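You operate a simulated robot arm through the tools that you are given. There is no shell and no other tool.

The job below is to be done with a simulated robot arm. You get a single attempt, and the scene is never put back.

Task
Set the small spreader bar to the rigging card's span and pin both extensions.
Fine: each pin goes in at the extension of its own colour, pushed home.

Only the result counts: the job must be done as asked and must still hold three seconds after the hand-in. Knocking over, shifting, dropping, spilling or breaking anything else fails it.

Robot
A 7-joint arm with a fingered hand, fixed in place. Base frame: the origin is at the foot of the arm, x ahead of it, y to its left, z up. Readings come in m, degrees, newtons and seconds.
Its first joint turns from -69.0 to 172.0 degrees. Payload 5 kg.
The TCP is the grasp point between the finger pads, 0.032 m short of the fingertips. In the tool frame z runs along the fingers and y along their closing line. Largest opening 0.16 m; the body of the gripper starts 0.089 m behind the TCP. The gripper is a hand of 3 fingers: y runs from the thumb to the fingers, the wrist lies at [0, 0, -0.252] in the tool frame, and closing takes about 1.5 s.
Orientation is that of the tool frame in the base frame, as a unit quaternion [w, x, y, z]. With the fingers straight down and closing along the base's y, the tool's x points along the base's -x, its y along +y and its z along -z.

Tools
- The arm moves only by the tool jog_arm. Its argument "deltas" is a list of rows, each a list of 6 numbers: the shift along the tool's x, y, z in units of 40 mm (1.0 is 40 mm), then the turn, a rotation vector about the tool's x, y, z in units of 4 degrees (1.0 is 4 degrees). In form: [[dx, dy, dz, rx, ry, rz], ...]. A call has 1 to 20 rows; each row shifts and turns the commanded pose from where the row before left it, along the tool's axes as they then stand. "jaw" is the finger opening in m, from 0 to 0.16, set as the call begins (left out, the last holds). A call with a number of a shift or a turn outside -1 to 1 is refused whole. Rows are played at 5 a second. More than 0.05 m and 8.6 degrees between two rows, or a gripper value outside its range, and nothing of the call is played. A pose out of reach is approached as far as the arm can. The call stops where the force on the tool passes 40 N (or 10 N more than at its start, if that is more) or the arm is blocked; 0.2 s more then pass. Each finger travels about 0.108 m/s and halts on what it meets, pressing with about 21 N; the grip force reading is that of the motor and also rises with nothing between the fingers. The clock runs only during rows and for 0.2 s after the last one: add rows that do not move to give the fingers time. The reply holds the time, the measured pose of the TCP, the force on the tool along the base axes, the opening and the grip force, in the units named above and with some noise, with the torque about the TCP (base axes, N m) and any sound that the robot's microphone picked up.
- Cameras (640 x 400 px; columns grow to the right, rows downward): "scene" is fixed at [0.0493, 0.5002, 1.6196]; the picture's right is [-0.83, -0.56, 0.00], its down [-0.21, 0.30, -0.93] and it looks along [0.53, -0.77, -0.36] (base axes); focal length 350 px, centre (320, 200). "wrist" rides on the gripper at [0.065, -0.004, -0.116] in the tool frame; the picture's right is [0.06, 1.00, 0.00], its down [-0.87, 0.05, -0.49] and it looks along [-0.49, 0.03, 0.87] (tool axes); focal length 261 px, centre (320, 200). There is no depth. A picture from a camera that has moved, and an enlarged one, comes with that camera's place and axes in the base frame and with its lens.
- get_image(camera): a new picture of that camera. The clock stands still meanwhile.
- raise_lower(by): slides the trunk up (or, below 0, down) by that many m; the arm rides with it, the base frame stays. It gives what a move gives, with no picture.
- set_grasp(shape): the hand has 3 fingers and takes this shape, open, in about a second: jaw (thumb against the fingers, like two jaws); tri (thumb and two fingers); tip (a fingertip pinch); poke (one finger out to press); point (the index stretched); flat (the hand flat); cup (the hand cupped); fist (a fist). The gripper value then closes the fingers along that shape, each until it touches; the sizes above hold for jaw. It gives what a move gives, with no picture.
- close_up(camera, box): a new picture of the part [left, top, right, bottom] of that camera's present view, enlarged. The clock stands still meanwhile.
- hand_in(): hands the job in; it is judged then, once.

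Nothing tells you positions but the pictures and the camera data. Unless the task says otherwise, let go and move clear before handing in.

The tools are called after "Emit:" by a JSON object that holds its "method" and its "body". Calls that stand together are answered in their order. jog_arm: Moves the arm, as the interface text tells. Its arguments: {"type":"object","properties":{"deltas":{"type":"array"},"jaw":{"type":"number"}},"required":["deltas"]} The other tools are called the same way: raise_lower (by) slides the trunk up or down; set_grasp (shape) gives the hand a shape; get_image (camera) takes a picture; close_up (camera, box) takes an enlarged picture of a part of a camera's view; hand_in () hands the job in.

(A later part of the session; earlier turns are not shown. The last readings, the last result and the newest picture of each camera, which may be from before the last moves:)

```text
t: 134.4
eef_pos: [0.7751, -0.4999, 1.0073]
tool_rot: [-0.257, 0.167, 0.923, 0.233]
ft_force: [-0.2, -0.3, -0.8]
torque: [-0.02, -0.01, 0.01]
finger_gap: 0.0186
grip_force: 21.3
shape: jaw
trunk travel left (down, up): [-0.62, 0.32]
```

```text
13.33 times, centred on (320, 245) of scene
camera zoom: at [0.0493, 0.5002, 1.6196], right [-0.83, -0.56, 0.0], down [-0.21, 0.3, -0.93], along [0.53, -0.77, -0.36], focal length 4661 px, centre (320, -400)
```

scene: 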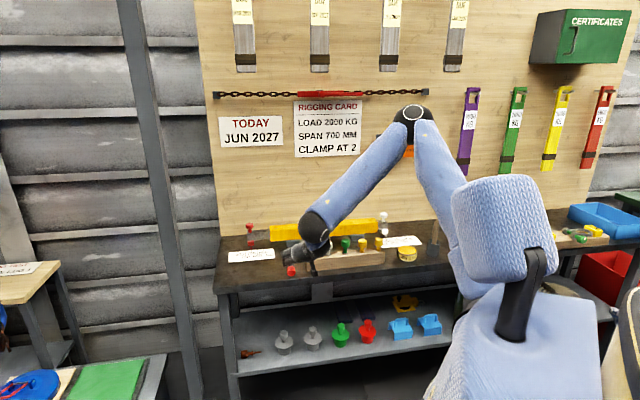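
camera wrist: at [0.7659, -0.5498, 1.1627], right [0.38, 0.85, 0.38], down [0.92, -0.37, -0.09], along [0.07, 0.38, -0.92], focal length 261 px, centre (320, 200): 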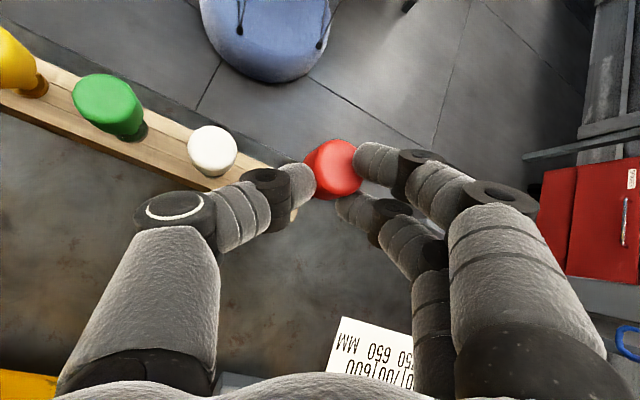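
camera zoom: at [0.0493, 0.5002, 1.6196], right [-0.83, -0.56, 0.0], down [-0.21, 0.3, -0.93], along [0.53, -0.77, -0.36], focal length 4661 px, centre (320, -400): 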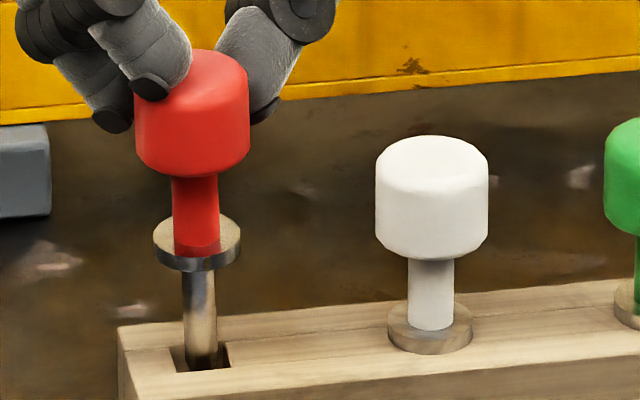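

The tip is inside the rack hole with no contact force. I'll continue down.

Emit:
{"method": "raise_lower", "body": {"by": -0.012}}

Emit:
{"method": "raise_lower", "body": {"by": -0.012}}

Emit:
{"method": "close_up", "body": {"camera": "scene", "box": [296, 230, 344, 260]}}

Emit:
{"method": "get_image", "body": {"camera": "wrist"}}

```text
t: 135.0
eef_pos: [0.7747, -0.5004, 0.9952]
tool_rot: [-0.257, 0.167, 0.923, 0.232]
ft_force: [-0.2, -0.9, -1.5]
torque: [-0.02, -0.03, -0.03]
finger_gap: 0.0185
grip_force: 21.4
shape: jaw
trunk travel left (down, up): [-0.608, 0.332]
```

```text
t: 135.6
eef_pos: [0.7737, -0.4997, 0.9842]
tool_rot: [-0.257, 0.167, 0.923, 0.232]
ft_force: [-0.3, -0.5, -0.3]
torque: [-0.04, 0.0, 0.02]
finger_gap: 0.0187
grip_force: 20.7
shape: jaw
trunk travel left (down, up): [-0.596, 0.344]
```

```text
13.33 times, centred on (320, 245) of scene
camera zoom: at [0.0493, 0.5002, 1.6196], right [-0.83, -0.56, 0.0], down [-0.21, 0.3, -0.93], along [0.53, -0.77, -0.36], focal length 4661 px, centre (320, -400)
```

zoom: 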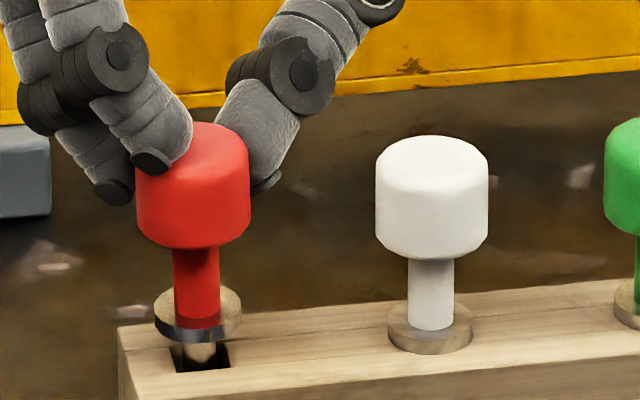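

```text
taken
camera wrist: at [0.7657, -0.5495, 1.1072], right [0.38, 0.85, 0.38], down [0.92, -0.37, -0.09], along [0.07, 0.38, -0.92], focal length 261 px, centre (320, 200)
```

wrist: 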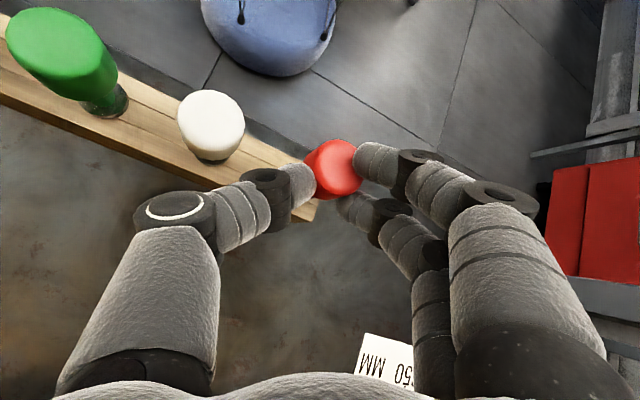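

Nearly seated; about 9 mm more.

Emit:
{"method": "raise_lower", "body": {"by": -0.006}}

Emit:
{"method": "raise_lower", "body": {"by": -0.004}}

Emit:
{"method": "close_up", "body": {"camera": "scene", "box": [296, 230, 344, 260]}}

```text
t: 136.2
eef_pos: [0.775, -0.4996, 0.979]
tool_rot: [-0.256, 0.167, 0.923, 0.233]
ft_force: [0.8, 0.1, -1.3]
torque: [-0.02, -0.07, -0.04]
finger_gap: 0.0187
grip_force: 21.3
shape: jaw
trunk travel left (down, up): [-0.59, 0.35]
```

```text
t: 136.7
eef_pos: [0.7748, -0.5, 0.9746]
tool_rot: [-0.257, 0.167, 0.923, 0.232]
ft_force: [0.7, -0.4, 0.0]
torque: [-0.05, -0.04, -0.02]
finger_gap: 0.0187
grip_force: 20.6
shape: jaw
trunk travel left (down, up): [-0.586, 0.354]
```

```text
13.33 times, centred on (320, 245) of scene
camera zoom: at [0.0493, 0.5002, 1.6196], right [-0.83, -0.56, 0.0], down [-0.21, 0.3, -0.93], along [0.53, -0.77, -0.36], focal length 4661 px, centre (320, -400)
```

zoom: 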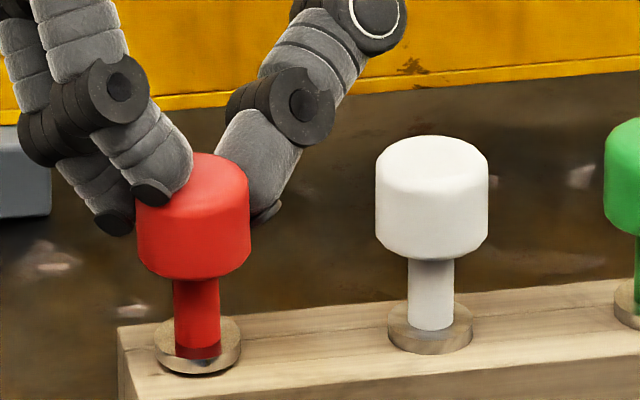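

Emit:
{"method": "raise_lower", "body": {"by": -0.003}}

Emit:
{"method": "jog_arm", "body": {"deltas": [[0, 0, 0, 0, 0, 0], [0, 0, 0, 0, 0, 0]], "jaw": 0.024}}

Emit:
{"method": "jog_arm", "body": {"deltas": [[0, 0, 0, 0, 0, 0], [0, 0, 0, 0, 0, 0]], "jaw": 0.032}}

Emit:
{"method": "close_up", "body": {"camera": "scene", "box": [296, 230, 344, 260]}}

Emit:
{"method": "get_image", "body": {"camera": "wrist"}}

```text
t: 137.2
eef_pos: [0.7741, -0.5, 0.9712]
tool_rot: [-0.257, 0.166, 0.923, 0.232]
ft_force: [1.7, -0.8, 3.9]
torque: [0.06, -0.03, -0.02]
finger_gap: 0.0186
grip_force: 21.4
shape: jaw
trunk travel left (down, up): [-0.583, 0.357]
```

```text
t: 137.8
eef_pos: [0.7756, -0.5005, 0.9727]
tool_rot: [-0.257, 0.166, 0.923, 0.233]
ft_force: [1.2, -0.2, 9.6]
torque: [0.37, 0.07, -0.01]
finger_gap: 0.0253
grip_force: 0.1
shape: jaw
trunk travel left (down, up): [-0.583, 0.357]
```

```text
t: 138.4
eef_pos: [0.7738, -0.4991, 0.9714]
tool_rot: [-0.256, 0.167, 0.923, 0.233]
ft_force: [1.4, -0.3, 5.2]
torque: [0.18, 0.04, -0.05]
finger_gap: 0.0325
grip_force: 0.0
shape: jaw
trunk travel left (down, up): [-0.583, 0.357]
```

```text
13.33 times, centred on (320, 245) of scene
camera zoom: at [0.0493, 0.5002, 1.6196], right [-0.83, -0.56, 0.0], down [-0.21, 0.3, -0.93], along [0.53, -0.77, -0.36], focal length 4661 px, centre (320, -400)
```

zoom: 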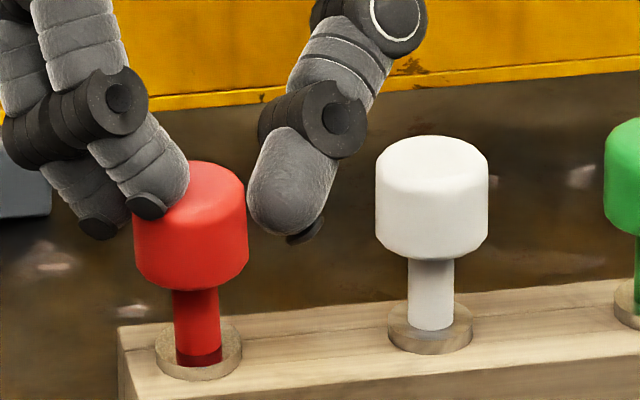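

```text
taken
camera wrist: at [0.7657, -0.5496, 1.094], right [0.38, 0.85, 0.38], down [0.92, -0.37, -0.09], along [0.07, 0.38, -0.92], focal length 261 px, centre (320, 200)
```

wrist: 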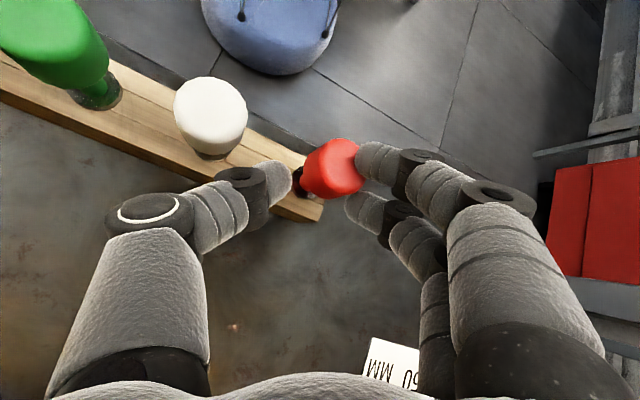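

The red pin is back upright in its rack hole. I'll free the fingers without touching the white pin, then rise with the trunk.

Emit:
{"method": "jog_arm", "body": {"deltas": [[0, 0.06, 0, 0, 0, 0], [0, 0.06, 0, 0, 0, 0], [0, 0.03, 0, 0, 0, 0], [0, 0, 0, 0, 0, 0]], "jaw": 0.046}}

Emit:
{"method": "raise_lower", "body": {"by": 0.02}}

Emit:
{"method": "close_up", "body": {"camera": "scene", "box": [296, 230, 344, 260]}}

Emit:
{"method": "get_image", "body": {"camera": "wrist"}}

```text
t: 139.4
eef_pos: [0.7765, -0.4951, 0.9738]
tool_rot: [-0.257, 0.166, 0.923, 0.232]
ft_force: [-0.1, -0.1, 0.3]
torque: [0.0, 0.0, -0.04]
finger_gap: 0.0455
grip_force: 0.0
shape: jaw
trunk travel left (down, up): [-0.583, 0.357]
```

```text
t: 140.1
eef_pos: [0.7766, -0.4953, 0.9936]
tool_rot: [-0.257, 0.166, 0.923, 0.232]
ft_force: [-0.5, 0.2, -0.2]
torque: [0.03, 0.03, 0.03]
finger_gap: 0.0455
grip_force: 0.0
shape: jaw
trunk travel left (down, up): [-0.603, 0.337]
```

```text
13.33 times, centred on (320, 245) of scene
camera zoom: at [0.0493, 0.5002, 1.6196], right [-0.83, -0.56, 0.0], down [-0.21, 0.3, -0.93], along [0.53, -0.77, -0.36], focal length 4661 px, centre (320, -400)
```

zoom: 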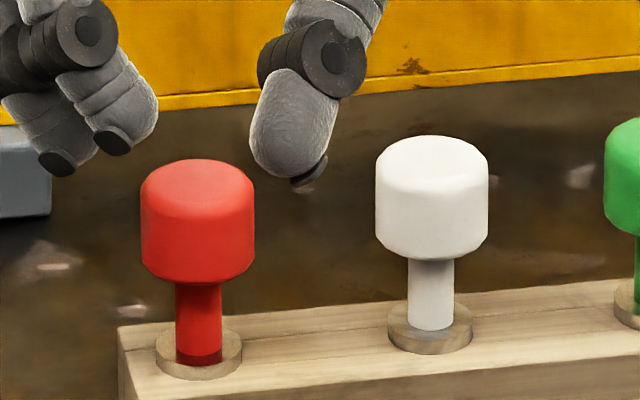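

```text
taken
camera wrist: at [0.7687, -0.5452, 1.1154], right [0.38, 0.85, 0.38], down [0.92, -0.37, -0.09], along [0.06, 0.38, -0.92], focal length 261 px, centre (320, 200)
```

wrist: 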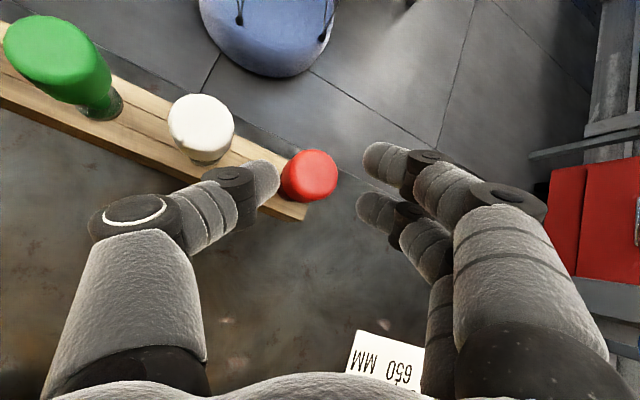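

Red pin is restored in the rack and the white pin is untouched. I'll rise and rotate the hand back to the 30° forward tilt aligned with the bar.

Emit:
{"method": "raise_lower", "body": {"by": 0.13}}

Emit:
{"method": "jog_arm", "body": {"deltas": [[0, 0, 0, 0.267, -0.893, 0.262], [0, 0, 0, 0.267, -0.893, 0.262], [0, 0, 0, 0.267, -0.893, 0.262], [0, 0, 0, 0.267, -0.893, 0.262], [0, 0, 0, 0.267, -0.893, 0.262], [0, 0, 0, 0.267, -0.893, 0.262], [0, 0, 0, 0.267, -0.893, 0.262], [0, 0, 0, 0.267, -0.893, 0.262], [0, 0, 0, 0.267, -0.893, 0.262], [0, 0, 0, 0.267, -0.893, 0.262], [0, 0, 0, 0.267, -0.893, 0.262], [0, 0, 0, 0.267, -0.893, 0.262], [0, 0, 0, 0.267, -0.893, 0.262], [0, 0, 0, 0.267, -0.893, 0.262], [0, 0, 0, 0.267, -0.893, 0.262], [0, 0, 0, 0.267, -0.893, 0.262], [0, 0, 0, 0.267, -0.893, 0.262], [0, 0, 0, 0.267, -0.893, 0.262], [0, 0, 0, 0.267, -0.893, 0.262], [0, 0, 0, 0, 0, 0]]}}

Emit:
{"method": "get_image", "body": {"camera": "wrist"}}

Emit:
{"method": "get_image", "body": {"camera": "scene"}}

```text
t: 141.7
eef_pos: [0.7772, -0.4954, 1.1238]
tool_rot: [-0.257, 0.166, 0.924, 0.231]
ft_force: [0.1, 0.4, 0.0]
torque: [0.07, 0.01, -0.01]
finger_gap: 0.0454
grip_force: 0.0
shape: jaw
trunk travel left (down, up): [-0.733, 0.207]
```

```text
t: 145.9
eef_pos: [0.7759, -0.4966, 1.123]
tool_rot: [0.238, 0.369, 0.893, -0.1]
ft_force: [-1.2, 0.8, -1.0]
torque: [-0.02, 0.01, 0.01]
finger_gap: 0.0457
grip_force: 0.1
shape: jaw
trunk travel left (down, up): [-0.733, 0.207]
```

```text
taken
camera wrist: at [0.6931, -0.4167, 1.191], right [0.67, 0.74, -0.03], down [0.4, -0.32, 0.86], along [0.63, -0.59, -0.51], focal length 261 px, centre (320, 200)
```

wrist: 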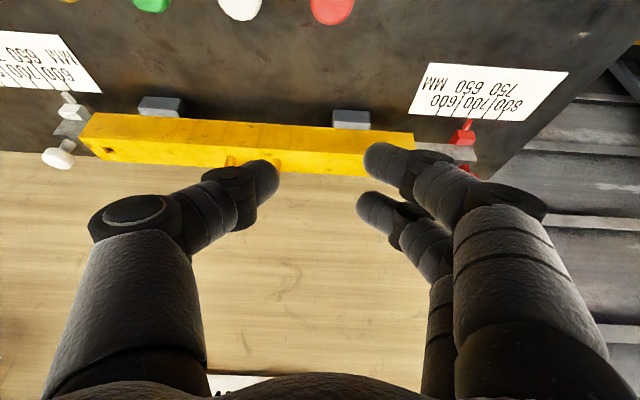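

```text
taken
```

scene: 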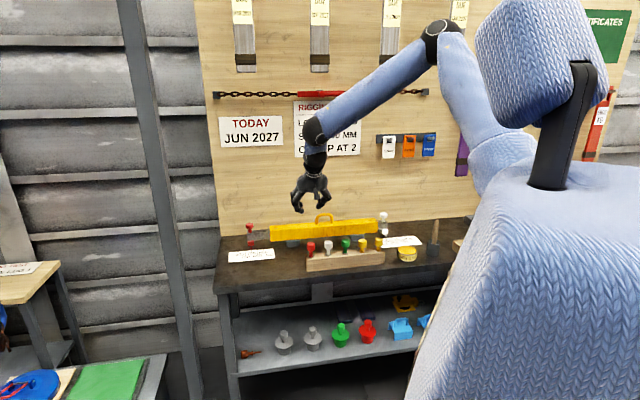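

Orientation restored. I'll position over the red pin's head and use the trunk to descend near it.

Emit:
{"method": "jog_arm", "body": {"deltas": [[0.456, 0.01, -0.263, 0, 0, 0], [0.456, 0.01, -0.263, 0, 0, 0], [0, 0, 0, 0, 0, 0], [0, 0, 0, 0, 0, 0]], "jaw": 0.055}}

Emit:
{"method": "raise_lower", "body": {"by": -0.09}}

Emit:
{"method": "get_image", "body": {"camera": "wrist"}}

Emit:
{"method": "close_up", "body": {"camera": "scene", "box": [272, 210, 368, 270]}}

```text
t: 146.9
eef_pos: [0.748, -0.4636, 1.1247]
tool_rot: [0.238, 0.37, 0.892, -0.1]
ft_force: [-0.7, 1.4, 0.5]
torque: [0.02, 0.03, 0.04]
finger_gap: 0.0548
grip_force: 0.1
shape: jaw
trunk travel left (down, up): [-0.733, 0.207]
```

```text
t: 148.1
eef_pos: [0.7469, -0.4635, 1.0342]
tool_rot: [0.239, 0.369, 0.893, -0.1]
ft_force: [0.2, 0.3, 0.6]
torque: [-0.01, 0.01, 0.01]
finger_gap: 0.0548
grip_force: 0.0
shape: jaw
trunk travel left (down, up): [-0.643, 0.297]
```

```text
taken
camera wrist: at [0.6641, -0.3854, 1.1017], right [0.67, 0.74, -0.03], down [0.4, -0.32, 0.86], along [0.63, -0.59, -0.51], focal length 261 px, centre (320, 200)
```

wrist: 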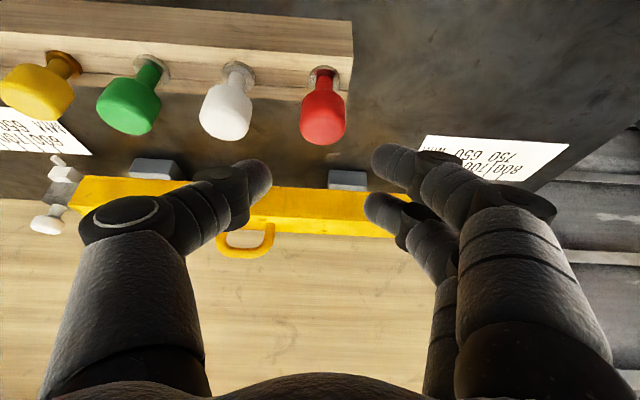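

```text
6.67 times, centred on (320, 240) of scene
camera zoom: at [0.0493, 0.5002, 1.6196], right [-0.83, -0.56, 0.0], down [-0.21, 0.3, -0.93], along [0.53, -0.77, -0.36], focal length 2331 px, centre (320, -67)
```

zoom: 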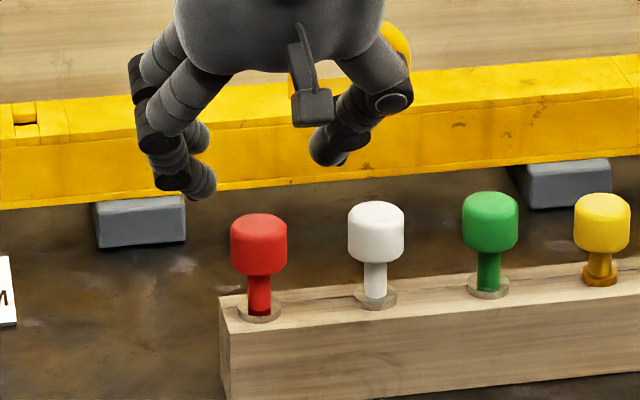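

The view matches the first pick. I'll shift about 1 cm toward the wall (per the corrected pin position) and descend with the trunk to grip the head slightly higher than before.

Emit:
{"method": "jog_arm", "body": {"deltas": [[-0.21, -0.05, 0.12, 0, 0, 0], [0, 0, 0, 0, 0, 0]]}}

Emit:
{"method": "raise_lower", "body": {"by": -0.052}}

Emit:
{"method": "get_image", "body": {"camera": "wrist"}}

Emit:
{"method": "close_up", "body": {"camera": "scene", "box": [288, 220, 352, 260]}}

```text
t: 148.7
eef_pos: [0.7532, -0.4718, 1.0338]
tool_rot: [0.238, 0.369, 0.893, -0.101]
ft_force: [0.7, -0.3, 0.6]
torque: [-0.06, -0.04, -0.01]
finger_gap: 0.0545
grip_force: 0.1
shape: jaw
trunk travel left (down, up): [-0.643, 0.297]
```

```text
t: 149.7
eef_pos: [0.7534, -0.4736, 0.9822]
tool_rot: [0.238, 0.369, 0.893, -0.1]
ft_force: [-0.1, 0.4, -0.2]
torque: [-0.03, -0.01, -0.01]
finger_gap: 0.0546
grip_force: 0.0
shape: jaw
trunk travel left (down, up): [-0.591, 0.349]
```

```text
taken
camera wrist: at [0.6697, -0.3934, 1.0502], right [0.67, 0.74, -0.03], down [0.4, -0.32, 0.86], along [0.63, -0.59, -0.51], focal length 261 px, centre (320, 200)
```

wrist: 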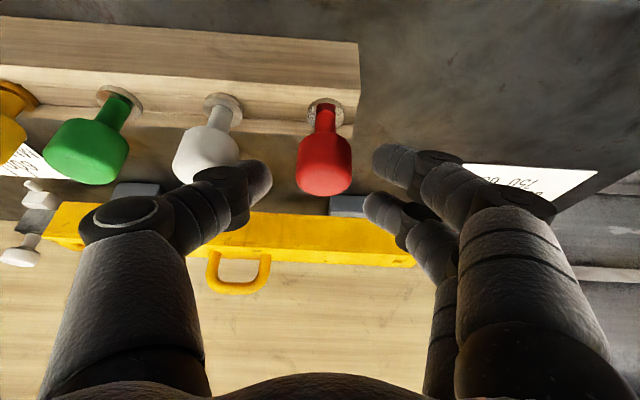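

```text
10.00 times, centred on (320, 240) of scene
camera zoom: at [0.0493, 0.5002, 1.6196], right [-0.83, -0.56, 0.0], down [-0.21, 0.3, -0.93], along [0.53, -0.77, -0.36], focal length 3496 px, centre (320, -200)
```

zoom: 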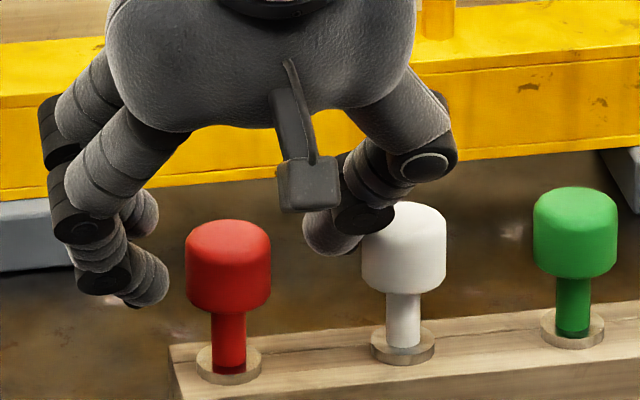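

Emit:
{"method": "raise_lower", "body": {"by": -0.003}}

Emit:
{"method": "jog_arm", "body": {"deltas": [[0, 0.03, 0, 0, 0, 0], [0, 0, 0, 0, 0, 0], [0, 0, 0, 0, 0, 0], [0, 0, 0, 0, 0, 0], [0, 0, 0, 0, 0, 0]], "jaw": 0.0}}

Emit:
{"method": "get_image", "body": {"camera": "wrist"}}

Emit:
{"method": "close_up", "body": {"camera": "scene", "box": [288, 220, 352, 260]}}

```text
t: 150.2
eef_pos: [0.753, -0.4727, 0.9797]
tool_rot: [0.239, 0.369, 0.893, -0.1]
ft_force: [0.0, 0.0, 0.7]
torque: [-0.02, -0.03, -0.01]
finger_gap: 0.0547
grip_force: 0.0
shape: jaw
trunk travel left (down, up): [-0.588, 0.352]
```

```text
t: 151.4
eef_pos: [0.7538, -0.4725, 0.9783]
tool_rot: [0.239, 0.368, 0.893, -0.099]
ft_force: [0.4, 1.1, 0.4]
torque: [0.03, -0.03, 0.01]
finger_gap: 0.0231
grip_force: 21.5
shape: jaw
trunk travel left (down, up): [-0.588, 0.352]
```

```text
taken
camera wrist: at [0.6707, -0.3928, 1.0469], right [0.67, 0.74, -0.03], down [0.4, -0.32, 0.86], along [0.63, -0.59, -0.51], focal length 261 px, centre (320, 200)
```

wrist: 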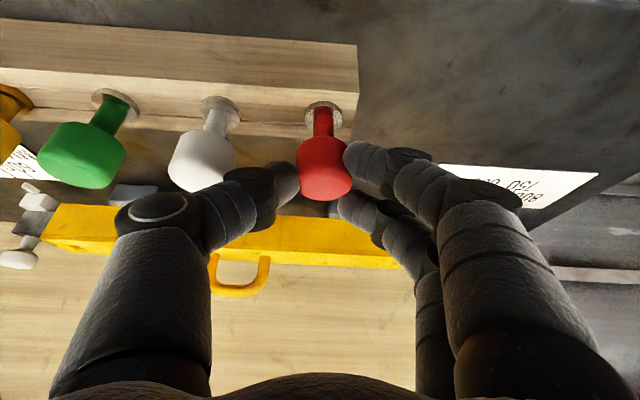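

```text
10.00 times, centred on (320, 240) of scene
camera zoom: at [0.0493, 0.5002, 1.6196], right [-0.83, -0.56, 0.0], down [-0.21, 0.3, -0.93], along [0.53, -0.77, -0.36], focal length 3496 px, centre (320, -200)
```

zoom: 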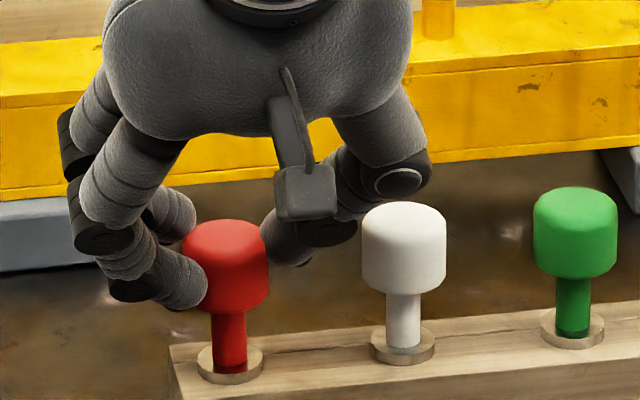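

That is a proper grip: the head sits squarely between thumb and both fingers. I'll lift with the trunk.

Emit:
{"method": "raise_lower", "body": {"by": 0.02}}

Emit:
{"method": "raise_lower", "body": {"by": 0.085}}

Emit:
{"method": "close_up", "body": {"camera": "scene", "box": [272, 200, 368, 260]}}

Emit:
{"method": "get_image", "body": {"camera": "wrist"}}

```text
t: 152.1
eef_pos: [0.7554, -0.4727, 0.9996]
tool_rot: [0.238, 0.369, 0.893, -0.101]
ft_force: [-0.3, -0.1, -2.1]
torque: [0.0, 0.01, -0.04]
finger_gap: 0.0231
grip_force: 21.3
shape: jaw
trunk travel left (down, up): [-0.608, 0.332]
```

```text
t: 153.3
eef_pos: [0.7548, -0.4723, 1.0842]
tool_rot: [0.239, 0.369, 0.893, -0.1]
ft_force: [0.5, 0.4, -0.2]
torque: [0.02, 0.02, 0.0]
finger_gap: 0.0234
grip_force: 20.6
shape: jaw
trunk travel left (down, up): [-0.693, 0.247]
```

```text
6.67 times, centred on (320, 230) of scene
camera zoom: at [0.0493, 0.5002, 1.6196], right [-0.83, -0.56, 0.0], down [-0.21, 0.3, -0.93], along [0.53, -0.77, -0.36], focal length 2331 px, centre (320, 0)
```

zoom: 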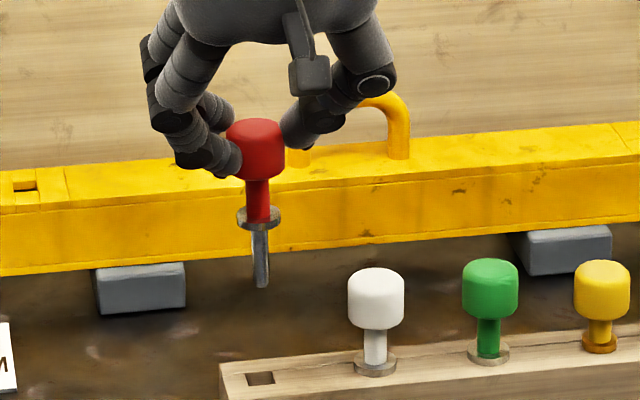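

```text
taken
camera wrist: at [0.6709, -0.393, 1.1516], right [0.67, 0.74, -0.03], down [0.4, -0.32, 0.86], along [0.63, -0.59, -0.51], focal length 261 px, centre (320, 200)
```

wrist: 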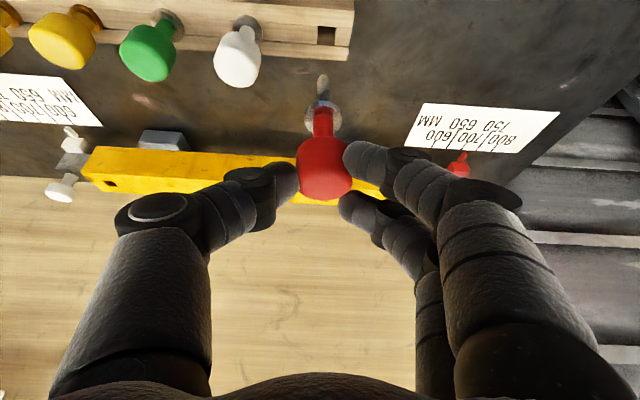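

The pin hangs straight. I'll raise a little more and carry it towards the bar's red-side hole.

Emit:
{"method": "raise_lower", "body": {"by": 0.03}}

Emit:
{"method": "jog_arm", "body": {"deltas": [[-0.689, 0.417, 0.398, 0, 0, 0], [-0.689, 0.417, 0.398, 0, 0, 0], [-0.689, 0.417, 0.398, 0, 0, 0], [-0.689, 0.417, 0.398, 0, 0, 0], [-0.689, 0.417, 0.398, 0, 0, 0], [-0.689, 0.417, 0.398, 0, 0, 0], [-0.689, 0.417, 0.398, 0, 0, 0], [0, 0, 0, 0, 0, 0]]}}

Emit:
{"method": "get_image", "body": {"camera": "wrist"}}

Emit:
{"method": "close_up", "body": {"camera": "scene", "box": [230, 185, 326, 245]}}

```text
t: 154.0
eef_pos: [0.7539, -0.4722, 1.1133]
tool_rot: [0.238, 0.368, 0.893, -0.099]
ft_force: [0.3, -0.2, -0.4]
torque: [0.01, 0.0, -0.01]
finger_gap: 0.0231
grip_force: 20.6
shape: jaw
trunk travel left (down, up): [-0.723, 0.217]
```

```text
t: 155.8
eef_pos: [0.9936, -0.5467, 1.1138]
tool_rot: [0.238, 0.369, 0.893, -0.1]
ft_force: [0.3, 1.0, -0.7]
torque: [0.02, 0.01, 0.0]
finger_gap: 0.0232
grip_force: 21.3
shape: jaw
trunk travel left (down, up): [-0.723, 0.217]
```

```text
taken
camera wrist: at [0.91, -0.4676, 1.1821], right [0.67, 0.74, -0.03], down [0.4, -0.32, 0.86], along [0.63, -0.59, -0.51], focal length 261 px, centre (320, 200)
```

wrist: 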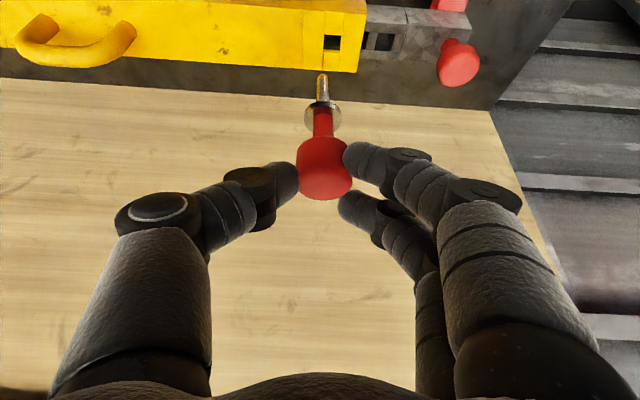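

```text
6.67 times, centred on (278, 215) of scene
camera zoom: at [0.0493, 0.5002, 1.6196], right [-0.83, -0.56, 0.0], down [-0.21, 0.3, -0.93], along [0.53, -0.77, -0.36], focal length 2331 px, centre (600, 100)
```

zoom: 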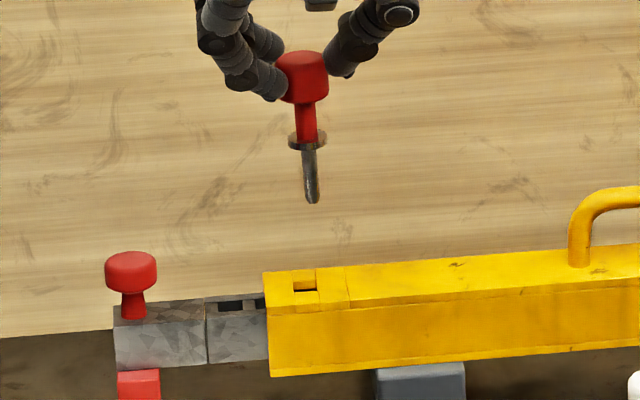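

Reach is fine with this trunk height. I'll shift the tip over the hole and descend most of the way using the trunk.

Emit:
{"method": "jog_arm", "body": {"deltas": [[-0.18, 0.1, 0.103, 0, 0, 0], [-0.18, 0.1, 0.103, 0, 0, 0], [0, 0, 0, 0, 0, 0]]}}

Emit:
{"method": "raise_lower", "body": {"by": -0.055}}

Emit:
{"method": "close_up", "body": {"camera": "wrist", "box": [260, 30, 420, 130]}}

Emit:
{"method": "close_up", "body": {"camera": "scene", "box": [250, 205, 298, 235]}}

```text
t: 156.6
eef_pos: [1.011, -0.5536, 1.1135]
tool_rot: [0.238, 0.369, 0.893, -0.101]
ft_force: [-0.9, -0.2, -0.9]
torque: [0.01, 0.03, 0.01]
finger_gap: 0.023
grip_force: 21.2
shape: jaw
trunk travel left (down, up): [-0.723, 0.217]
```

```text
t: 157.6
eef_pos: [1.0117, -0.5525, 1.0601]
tool_rot: [0.238, 0.369, 0.893, -0.1]
ft_force: [-0.8, 1.1, 0.4]
torque: [0.01, 0.0, 0.01]
finger_gap: 0.0233
grip_force: 21.1
shape: jaw
trunk travel left (down, up): [-0.668, 0.272]
```

```text
4.00 times, centred on (340, 80) of wrist
camera zoom: at [0.9282, -0.4738, 1.1269], right [0.67, 0.74, -0.03], down [0.4, -0.32, 0.86], along [0.63, -0.59, -0.51], focal length 1043 px, centre (240, 680)
```

zoom: 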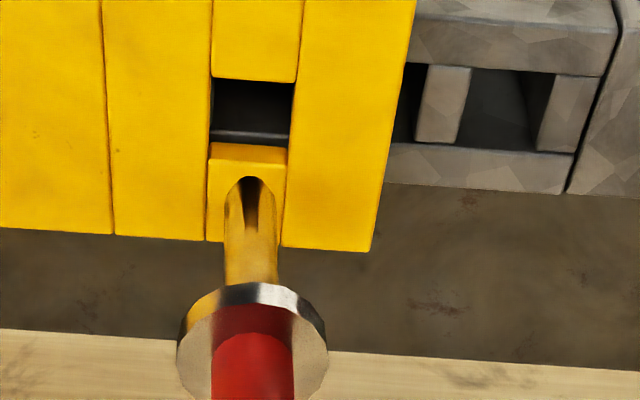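

```text
13.33 times, centred on (274, 220) of scene
camera zoom: at [0.0493, 0.5002, 1.6196], right [-0.83, -0.56, 0.0], down [-0.21, 0.3, -0.93], along [0.53, -0.77, -0.36], focal length 4661 px, centre (933, -67)
```

zoom: 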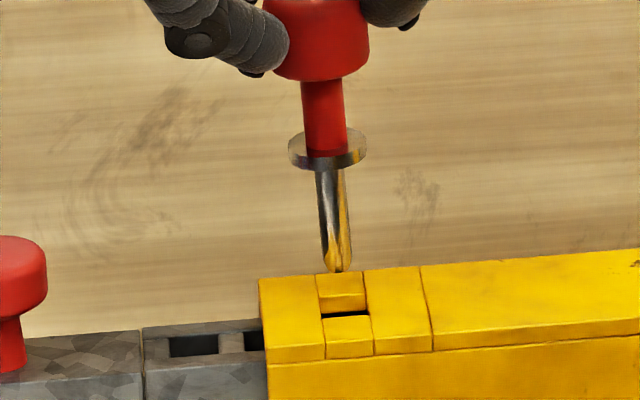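

Relative triangulation with both cameras: the tip is about 12 mm above the hole and some 3–4 mm too far toward the wall. I'll correct that and drop 7 mm.

Emit:
{"method": "jog_arm", "body": {"deltas": [[0.076, -0.027, -0.044, 0, 0, 0], [0, 0, 0, 0, 0, 0]]}}

Emit:
{"method": "raise_lower", "body": {"by": -0.007}}

Emit:
{"method": "close_up", "body": {"camera": "wrist", "box": [260, 30, 420, 130]}}

Emit:
{"method": "close_up", "body": {"camera": "scene", "box": [250, 205, 298, 235]}}

```text
t: 158.2
eef_pos: [1.0076, -0.5509, 1.0583]
tool_rot: [0.238, 0.369, 0.893, -0.1]
ft_force: [0.6, 0.3, -0.6]
torque: [-0.01, 0.01, 0.01]
finger_gap: 0.0232
grip_force: 20.9
shape: jaw
trunk travel left (down, up): [-0.668, 0.272]
```

```text
t: 158.7
eef_pos: [1.0093, -0.5516, 1.0515]
tool_rot: [0.239, 0.369, 0.893, -0.1]
ft_force: [0.0, 0.2, 0.3]
torque: [0.0, 0.02, -0.01]
finger_gap: 0.023
grip_force: 20.2
shape: jaw
trunk travel left (down, up): [-0.661, 0.279]
```

```text
4.00 times, centred on (340, 80) of wrist
camera zoom: at [0.925, -0.4722, 1.1195], right [0.67, 0.74, -0.03], down [0.4, -0.32, 0.86], along [0.63, -0.59, -0.51], focal length 1043 px, centre (240, 680)
```

zoom: 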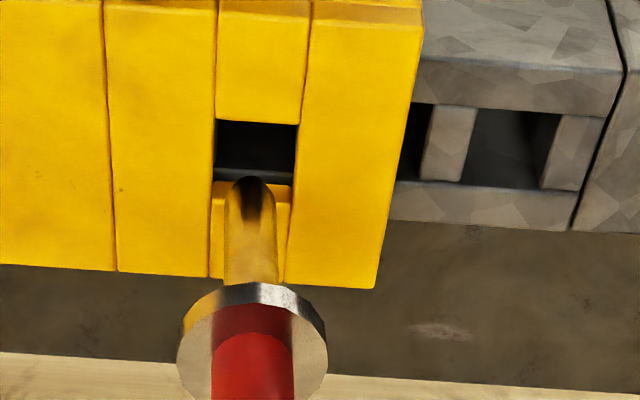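

```text
13.33 times, centred on (274, 220) of scene
camera zoom: at [0.0493, 0.5002, 1.6196], right [-0.83, -0.56, 0.0], down [-0.21, 0.3, -0.93], along [0.53, -0.77, -0.36], focal length 4661 px, centre (933, -67)
```

zoom: 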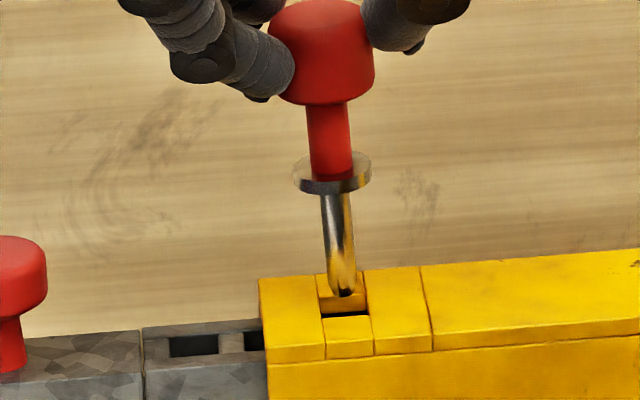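

Both views now show the tip directly above the hole centre. Descending in small trunk steps, watching force.

Emit:
{"method": "raise_lower", "body": {"by": -0.006}}

Emit:
{"method": "raise_lower", "body": {"by": -0.005}}

Emit:
{"method": "close_up", "body": {"camera": "wrist", "box": [260, 30, 420, 130]}}

Emit:
{"method": "close_up", "body": {"camera": "scene", "box": [250, 205, 298, 235]}}

```text
t: 159.3
eef_pos: [1.0085, -0.5509, 1.0471]
tool_rot: [0.238, 0.369, 0.893, -0.1]
ft_force: [-0.6, -0.9, -0.2]
torque: [-0.01, -0.01, 0.0]
finger_gap: 0.0231
grip_force: 20.9
shape: jaw
trunk travel left (down, up): [-0.655, 0.285]
```

```text
t: 159.8
eef_pos: [1.0093, -0.5509, 1.0403]
tool_rot: [0.239, 0.369, 0.893, -0.1]
ft_force: [0.2, 0.5, -0.9]
torque: [0.01, 0.01, 0.0]
finger_gap: 0.0232
grip_force: 20.9
shape: jaw
trunk travel left (down, up): [-0.65, 0.29]
```

```text
4.00 times, centred on (340, 80) of wrist
camera zoom: at [0.9249, -0.4721, 1.1087], right [0.67, 0.74, -0.03], down [0.4, -0.32, 0.86], along [0.63, -0.59, -0.51], focal length 1043 px, centre (240, 680)
```

zoom: 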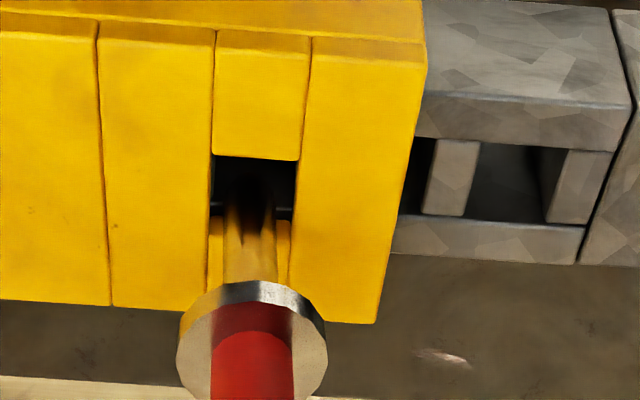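

```text
13.33 times, centred on (274, 220) of scene
camera zoom: at [0.0493, 0.5002, 1.6196], right [-0.83, -0.56, 0.0], down [-0.21, 0.3, -0.93], along [0.53, -0.77, -0.36], focal length 4661 px, centre (933, -67)
```

zoom: 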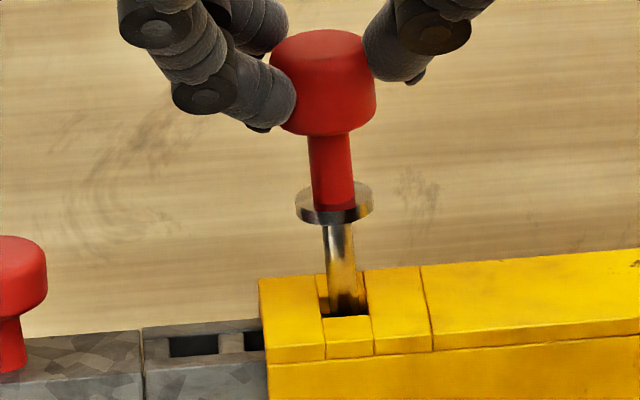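

The tip is inside the hole with no contact force. Continuing.

Emit:
{"method": "raise_lower", "body": {"by": -0.006}}

Emit:
{"method": "raise_lower", "body": {"by": -0.006}}

Emit:
{"method": "close_up", "body": {"camera": "scene", "box": [250, 205, 298, 235]}}

Emit:
{"method": "close_up", "body": {"camera": "wrist", "box": [260, 30, 420, 130]}}

```text
t: 160.4
eef_pos: [1.0076, -0.5514, 1.0337]
tool_rot: [0.238, 0.369, 0.893, -0.1]
ft_force: [1.2, 0.0, -1.6]
torque: [0.03, -0.01, 0.02]
finger_gap: 0.0233
grip_force: 21.1
shape: jaw
trunk travel left (down, up): [-0.644, 0.296]
```

```text
t: 160.9
eef_pos: [1.0077, -0.5511, 1.0277]
tool_rot: [0.238, 0.369, 0.893, -0.1]
ft_force: [-0.4, 0.4, -0.7]
torque: [0.01, 0.05, -0.02]
finger_gap: 0.0233
grip_force: 21.4
shape: jaw
trunk travel left (down, up): [-0.638, 0.302]
```

```text
13.33 times, centred on (274, 220) of scene
camera zoom: at [0.0493, 0.5002, 1.6196], right [-0.83, -0.56, 0.0], down [-0.21, 0.3, -0.93], along [0.53, -0.77, -0.36], focal length 4661 px, centre (933, -67)
```

zoom: 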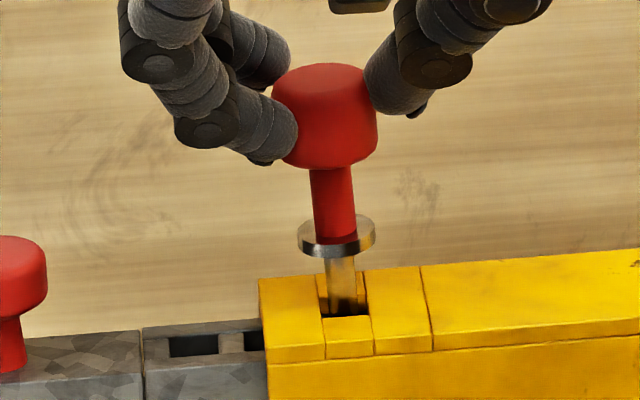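

```text
4.00 times, centred on (340, 80) of wrist
camera zoom: at [0.9249, -0.4721, 1.0967], right [0.67, 0.74, -0.03], down [0.4, -0.32, 0.86], along [0.63, -0.59, -0.51], focal length 1043 px, centre (240, 680)
```

zoom: 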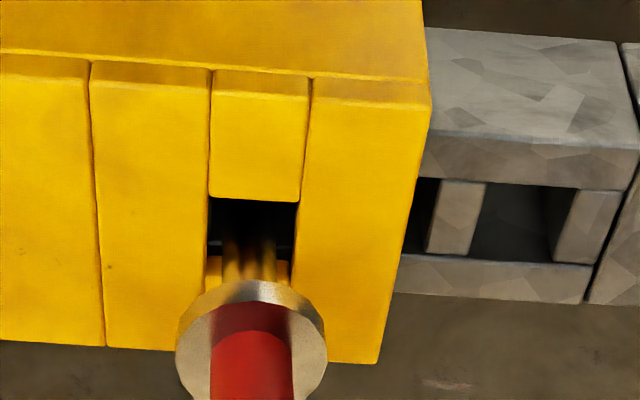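

Emit:
{"method": "raise_lower", "body": {"by": -0.007}}

Emit:
{"method": "raise_lower", "body": {"by": -0.006}}

Emit:
{"method": "close_up", "body": {"camera": "scene", "box": [250, 205, 298, 235]}}

```text
t: 161.5
eef_pos: [1.0082, -0.551, 1.0219]
tool_rot: [0.239, 0.368, 0.893, -0.1]
ft_force: [0.1, 0.0, -1.1]
torque: [0.02, 0.05, -0.03]
finger_gap: 0.0229
grip_force: 21.1
shape: jaw
trunk travel left (down, up): [-0.631, 0.309]
```

```text
t: 162.0
eef_pos: [1.0085, -0.5512, 1.0157]
tool_rot: [0.238, 0.368, 0.893, -0.099]
ft_force: [0.2, 1.3, -1.3]
torque: [0.01, 0.06, 0.0]
finger_gap: 0.023
grip_force: 20.7
shape: jaw
trunk travel left (down, up): [-0.625, 0.315]
```

```text
13.33 times, centred on (274, 220) of scene
camera zoom: at [0.0493, 0.5002, 1.6196], right [-0.83, -0.56, 0.0], down [-0.21, 0.3, -0.93], along [0.53, -0.77, -0.36], focal length 4661 px, centre (933, -67)
```

zoom: 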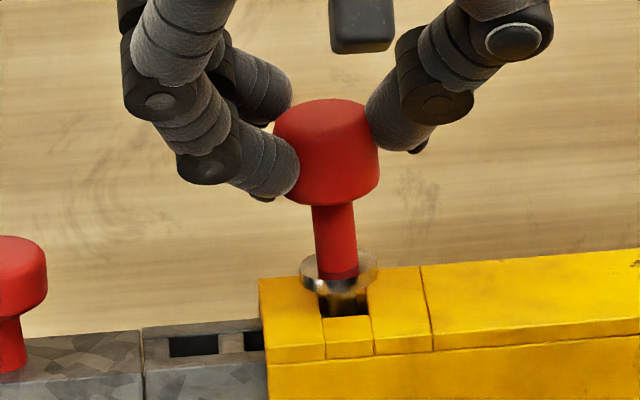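

Emit:
{"method": "raise_lower", "body": {"by": -0.006}}

Emit:
{"method": "raise_lower", "body": {"by": -0.003}}

Emit:
{"method": "raise_lower", "body": {"by": -0.002}}

Emit:
{"method": "close_up", "body": {"camera": "scene", "box": [250, 205, 298, 235]}}

```text
t: 162.6
eef_pos: [1.0078, -0.5519, 1.0103]
tool_rot: [0.239, 0.368, 0.893, -0.1]
ft_force: [-0.7, 0.0, -1.4]
torque: [0.04, 0.04, 0.02]
finger_gap: 0.023
grip_force: 20.7
shape: jaw
trunk travel left (down, up): [-0.619, 0.321]
```

```text
t: 163.1
eef_pos: [1.008, -0.5518, 1.007]
tool_rot: [0.239, 0.369, 0.892, -0.101]
ft_force: [-0.8, 0.8, 3.1]
torque: [0.01, -0.01, -0.01]
finger_gap: 0.0234
grip_force: 21.4
shape: jaw
trunk travel left (down, up): [-0.616, 0.324]
```

```text
t: 163.6
eef_pos: [1.0094, -0.5513, 1.008]
tool_rot: [0.239, 0.369, 0.892, -0.101]
ft_force: [-2.0, -0.9, 9.8]
torque: [-0.04, -0.06, -0.06]
finger_gap: 0.0236
grip_force: 21.1
shape: jaw
trunk travel left (down, up): [-0.614, 0.326]
```

```text
13.33 times, centred on (274, 220) of scene
camera zoom: at [0.0493, 0.5002, 1.6196], right [-0.83, -0.56, 0.0], down [-0.21, 0.3, -0.93], along [0.53, -0.77, -0.36], focal length 4661 px, centre (933, -67)
```

zoom: 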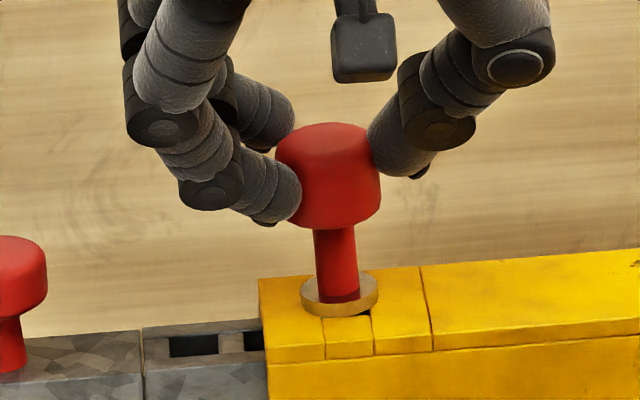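

The flange has landed on the bar (about 10 N). I'll press a touch more to be sure it's home, then release gradually.

Emit:
{"method": "raise_lower", "body": {"by": -0.002}}

Emit:
{"method": "jog_arm", "body": {"deltas": [[0, 0, 0, 0, 0, 0], [0, 0, 0, 0, 0, 0]], "jaw": 0.027}}

Emit:
{"method": "jog_arm", "body": {"deltas": [[0, 0, 0, 0, 0, 0], [0, 0, 0, 0, 0, 0], [0, 0, 0, 0, 0, 0]], "jaw": 0.055}}

Emit:
{"method": "raise_lower", "body": {"by": 0.02}}

Emit:
{"method": "close_up", "body": {"camera": "scene", "box": [250, 205, 298, 235]}}

Emit:
{"method": "get_image", "body": {"camera": "wrist"}}

```text
t: 164.1
eef_pos: [1.0071, -0.5515, 1.0067]
tool_rot: [0.241, 0.369, 0.892, -0.1]
ft_force: [-2.0, -2.6, 21.1]
torque: [-0.11, -0.23, -0.08]
finger_gap: 0.0238
grip_force: 21.4
shape: jaw
trunk travel left (down, up): [-0.612, 0.328]
```

```text
t: 164.7
eef_pos: [1.0089, -0.5504, 1.0008]
tool_rot: [0.237, 0.37, 0.893, -0.101]
ft_force: [-0.7, 0.0, -1.6]
torque: [0.03, 0.01, 0.04]
finger_gap: 0.0273
grip_force: 0.0
shape: jaw
trunk travel left (down, up): [-0.612, 0.328]
```

```text
t: 165.5
eef_pos: [1.009, -0.5504, 1.0023]
tool_rot: [0.238, 0.368, 0.893, -0.101]
ft_force: [-0.6, 0.0, 0.2]
torque: [0.02, 0.01, 0.01]
finger_gap: 0.0546
grip_force: 0.1
shape: jaw
trunk travel left (down, up): [-0.612, 0.328]
```

```text
t: 166.2
eef_pos: [1.0089, -0.5505, 1.0216]
tool_rot: [0.238, 0.369, 0.893, -0.101]
ft_force: [-0.4, -0.3, -0.4]
torque: [0.0, -0.02, 0.0]
finger_gap: 0.0545
grip_force: 0.1
shape: jaw
trunk travel left (down, up): [-0.632, 0.308]
```

```text
13.33 times, centred on (274, 220) of scene
camera zoom: at [0.0493, 0.5002, 1.6196], right [-0.83, -0.56, 0.0], down [-0.21, 0.3, -0.93], along [0.53, -0.77, -0.36], focal length 4661 px, centre (933, -67)
```

zoom: 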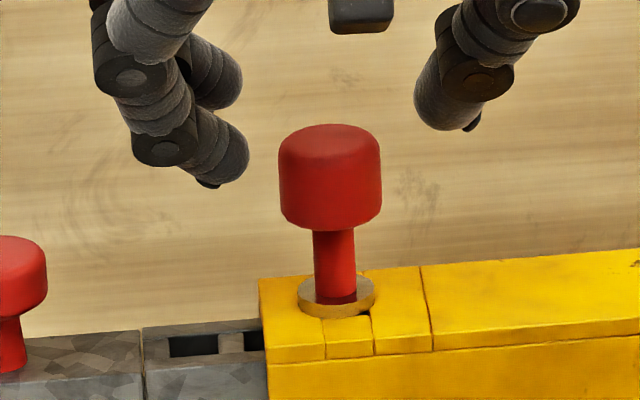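

```text
taken
camera wrist: at [0.9253, -0.4724, 1.0899], right [0.67, 0.74, -0.04], down [0.4, -0.32, 0.86], along [0.63, -0.59, -0.51], focal length 261 px, centre (320, 200)
```

wrist: 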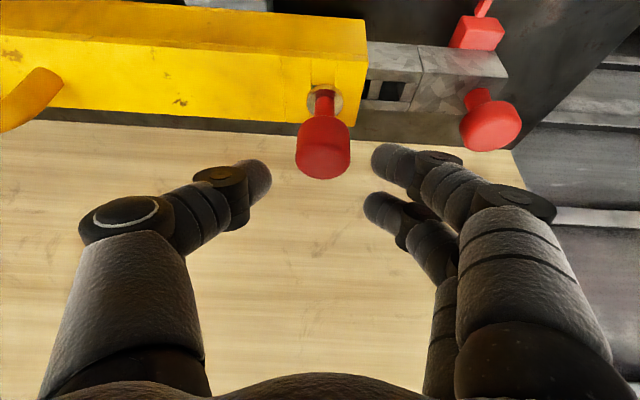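

The red pin is home: flange on the bar, shaft through the extension. Now the white side: I'll rise and travel along the bar towards the white extension, well above the handle.

Emit:
{"method": "raise_lower", "body": {"by": 0.09}}

Emit:
{"method": "jog_arm", "body": {"deltas": [[0.178, -0.941, -0.103, 0, 0, 0], [0.178, -0.941, -0.103, 0, 0, 0], [0.178, -0.941, -0.103, 0, 0, 0], [0.178, -0.941, -0.103, 0, 0, 0], [0.178, -0.941, -0.103, 0, 0, 0], [0.178, -0.941, -0.103, 0, 0, 0], [0.178, -0.941, -0.103, 0, 0, 0], [0.178, -0.941, -0.103, 0, 0, 0], [0.178, -0.941, -0.103, 0, 0, 0], [0.178, -0.941, -0.103, 0, 0, 0], [0.178, -0.941, -0.103, 0, 0, 0], [0.178, -0.941, -0.103, 0, 0, 0], [0, 0, 0, 0, 0, 0]]}}

Emit:
{"method": "get_image", "body": {"camera": "wrist"}}

Emit:
{"method": "get_image", "body": {"camera": "scene"}}

```text
t: 167.5
eef_pos: [1.0078, -0.5505, 1.1124]
tool_rot: [0.239, 0.369, 0.893, -0.101]
ft_force: [1.4, 0.4, 0.7]
torque: [0.04, 0.0, 0.01]
finger_gap: 0.0547
grip_force: 0.0
shape: jaw
trunk travel left (down, up): [-0.722, 0.218]
```

```text
t: 170.3
eef_pos: [0.6195, -0.7999, 1.1163]
tool_rot: [0.239, 0.369, 0.892, -0.102]
ft_force: [0.0, 0.0, 1.4]
torque: [-0.02, 0.0, 0.01]
finger_gap: 0.055
grip_force: 0.0
shape: jaw
trunk travel left (down, up): [-0.722, 0.218]
```

```text
taken
camera wrist: at [0.536, -0.72, 1.1839], right [0.67, 0.74, -0.04], down [0.4, -0.32, 0.86], along [0.63, -0.59, -0.51], focal length 261 px, centre (320, 200)
```

wrist: 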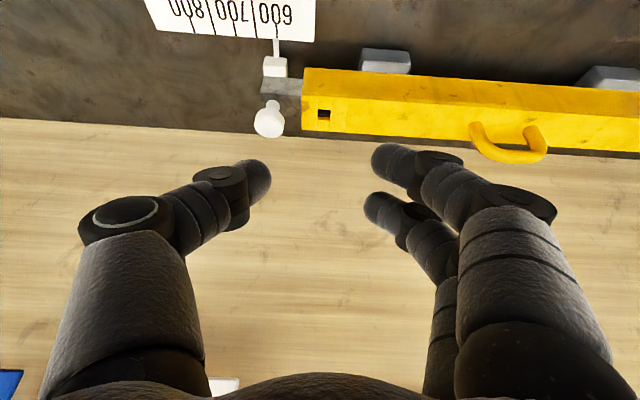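

```text
taken
```

scene: 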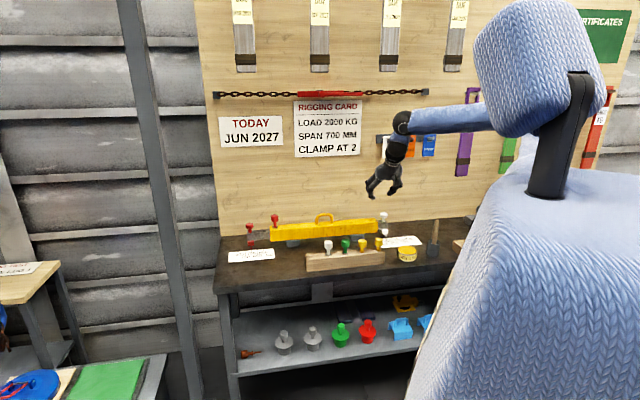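

The white knob is at about (0.648,-0.909) and its pin hole at about (0.689,-0.864). I'll narrow the fingers and hover above the white knob.

Emit:
{"method": "jog_arm", "body": {"deltas": [[-0.608, -0.492, 0.351, 0, 0, 0], [-0.608, -0.492, 0.351, 0, 0, 0], [-0.608, -0.492, 0.351, 0, 0, 0], [0, 0, 0, 0, 0, 0]], "jaw": 0.048}}

Emit:
{"method": "raise_lower", "body": {"by": -0.085}}

Emit:
{"method": "get_image", "body": {"camera": "wrist"}}

Emit:
{"method": "close_up", "body": {"camera": "scene", "box": [340, 190, 436, 250]}}

```text
t: 171.3
eef_pos: [0.6372, -0.9015, 1.1153]
tool_rot: [0.239, 0.368, 0.893, -0.1]
ft_force: [-0.2, 0.8, -0.7]
torque: [0.02, 0.0, 0.01]
finger_gap: 0.0482
grip_force: 0.1
shape: jaw
trunk travel left (down, up): [-0.722, 0.218]
```

```text
t: 172.5
eef_pos: [0.6381, -0.902, 1.0301]
tool_rot: [0.239, 0.369, 0.893, -0.101]
ft_force: [-0.2, -0.1, 0.7]
torque: [-0.02, 0.0, 0.0]
finger_gap: 0.0487
grip_force: 0.1
shape: jaw
trunk travel left (down, up): [-0.637, 0.303]
```

```text
taken
camera wrist: at [0.5546, -0.8233, 1.0977], right [0.67, 0.74, -0.03], down [0.4, -0.32, 0.86], along [0.63, -0.59, -0.51], focal length 261 px, centre (320, 200)
```

wrist: 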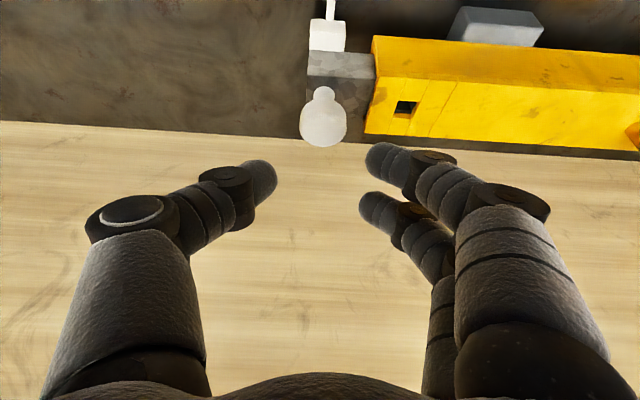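

```text
6.67 times, centred on (388, 220) of scene
camera zoom: at [0.0493, 0.5002, 1.6196], right [-0.83, -0.56, 0.0], down [-0.21, 0.3, -0.93], along [0.53, -0.77, -0.36], focal length 2331 px, centre (-133, 67)
```

zoom: 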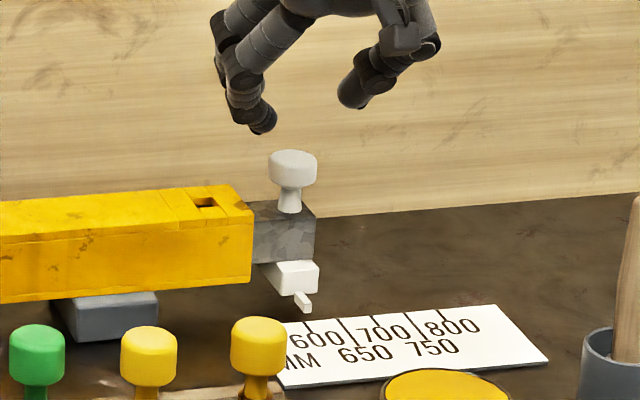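

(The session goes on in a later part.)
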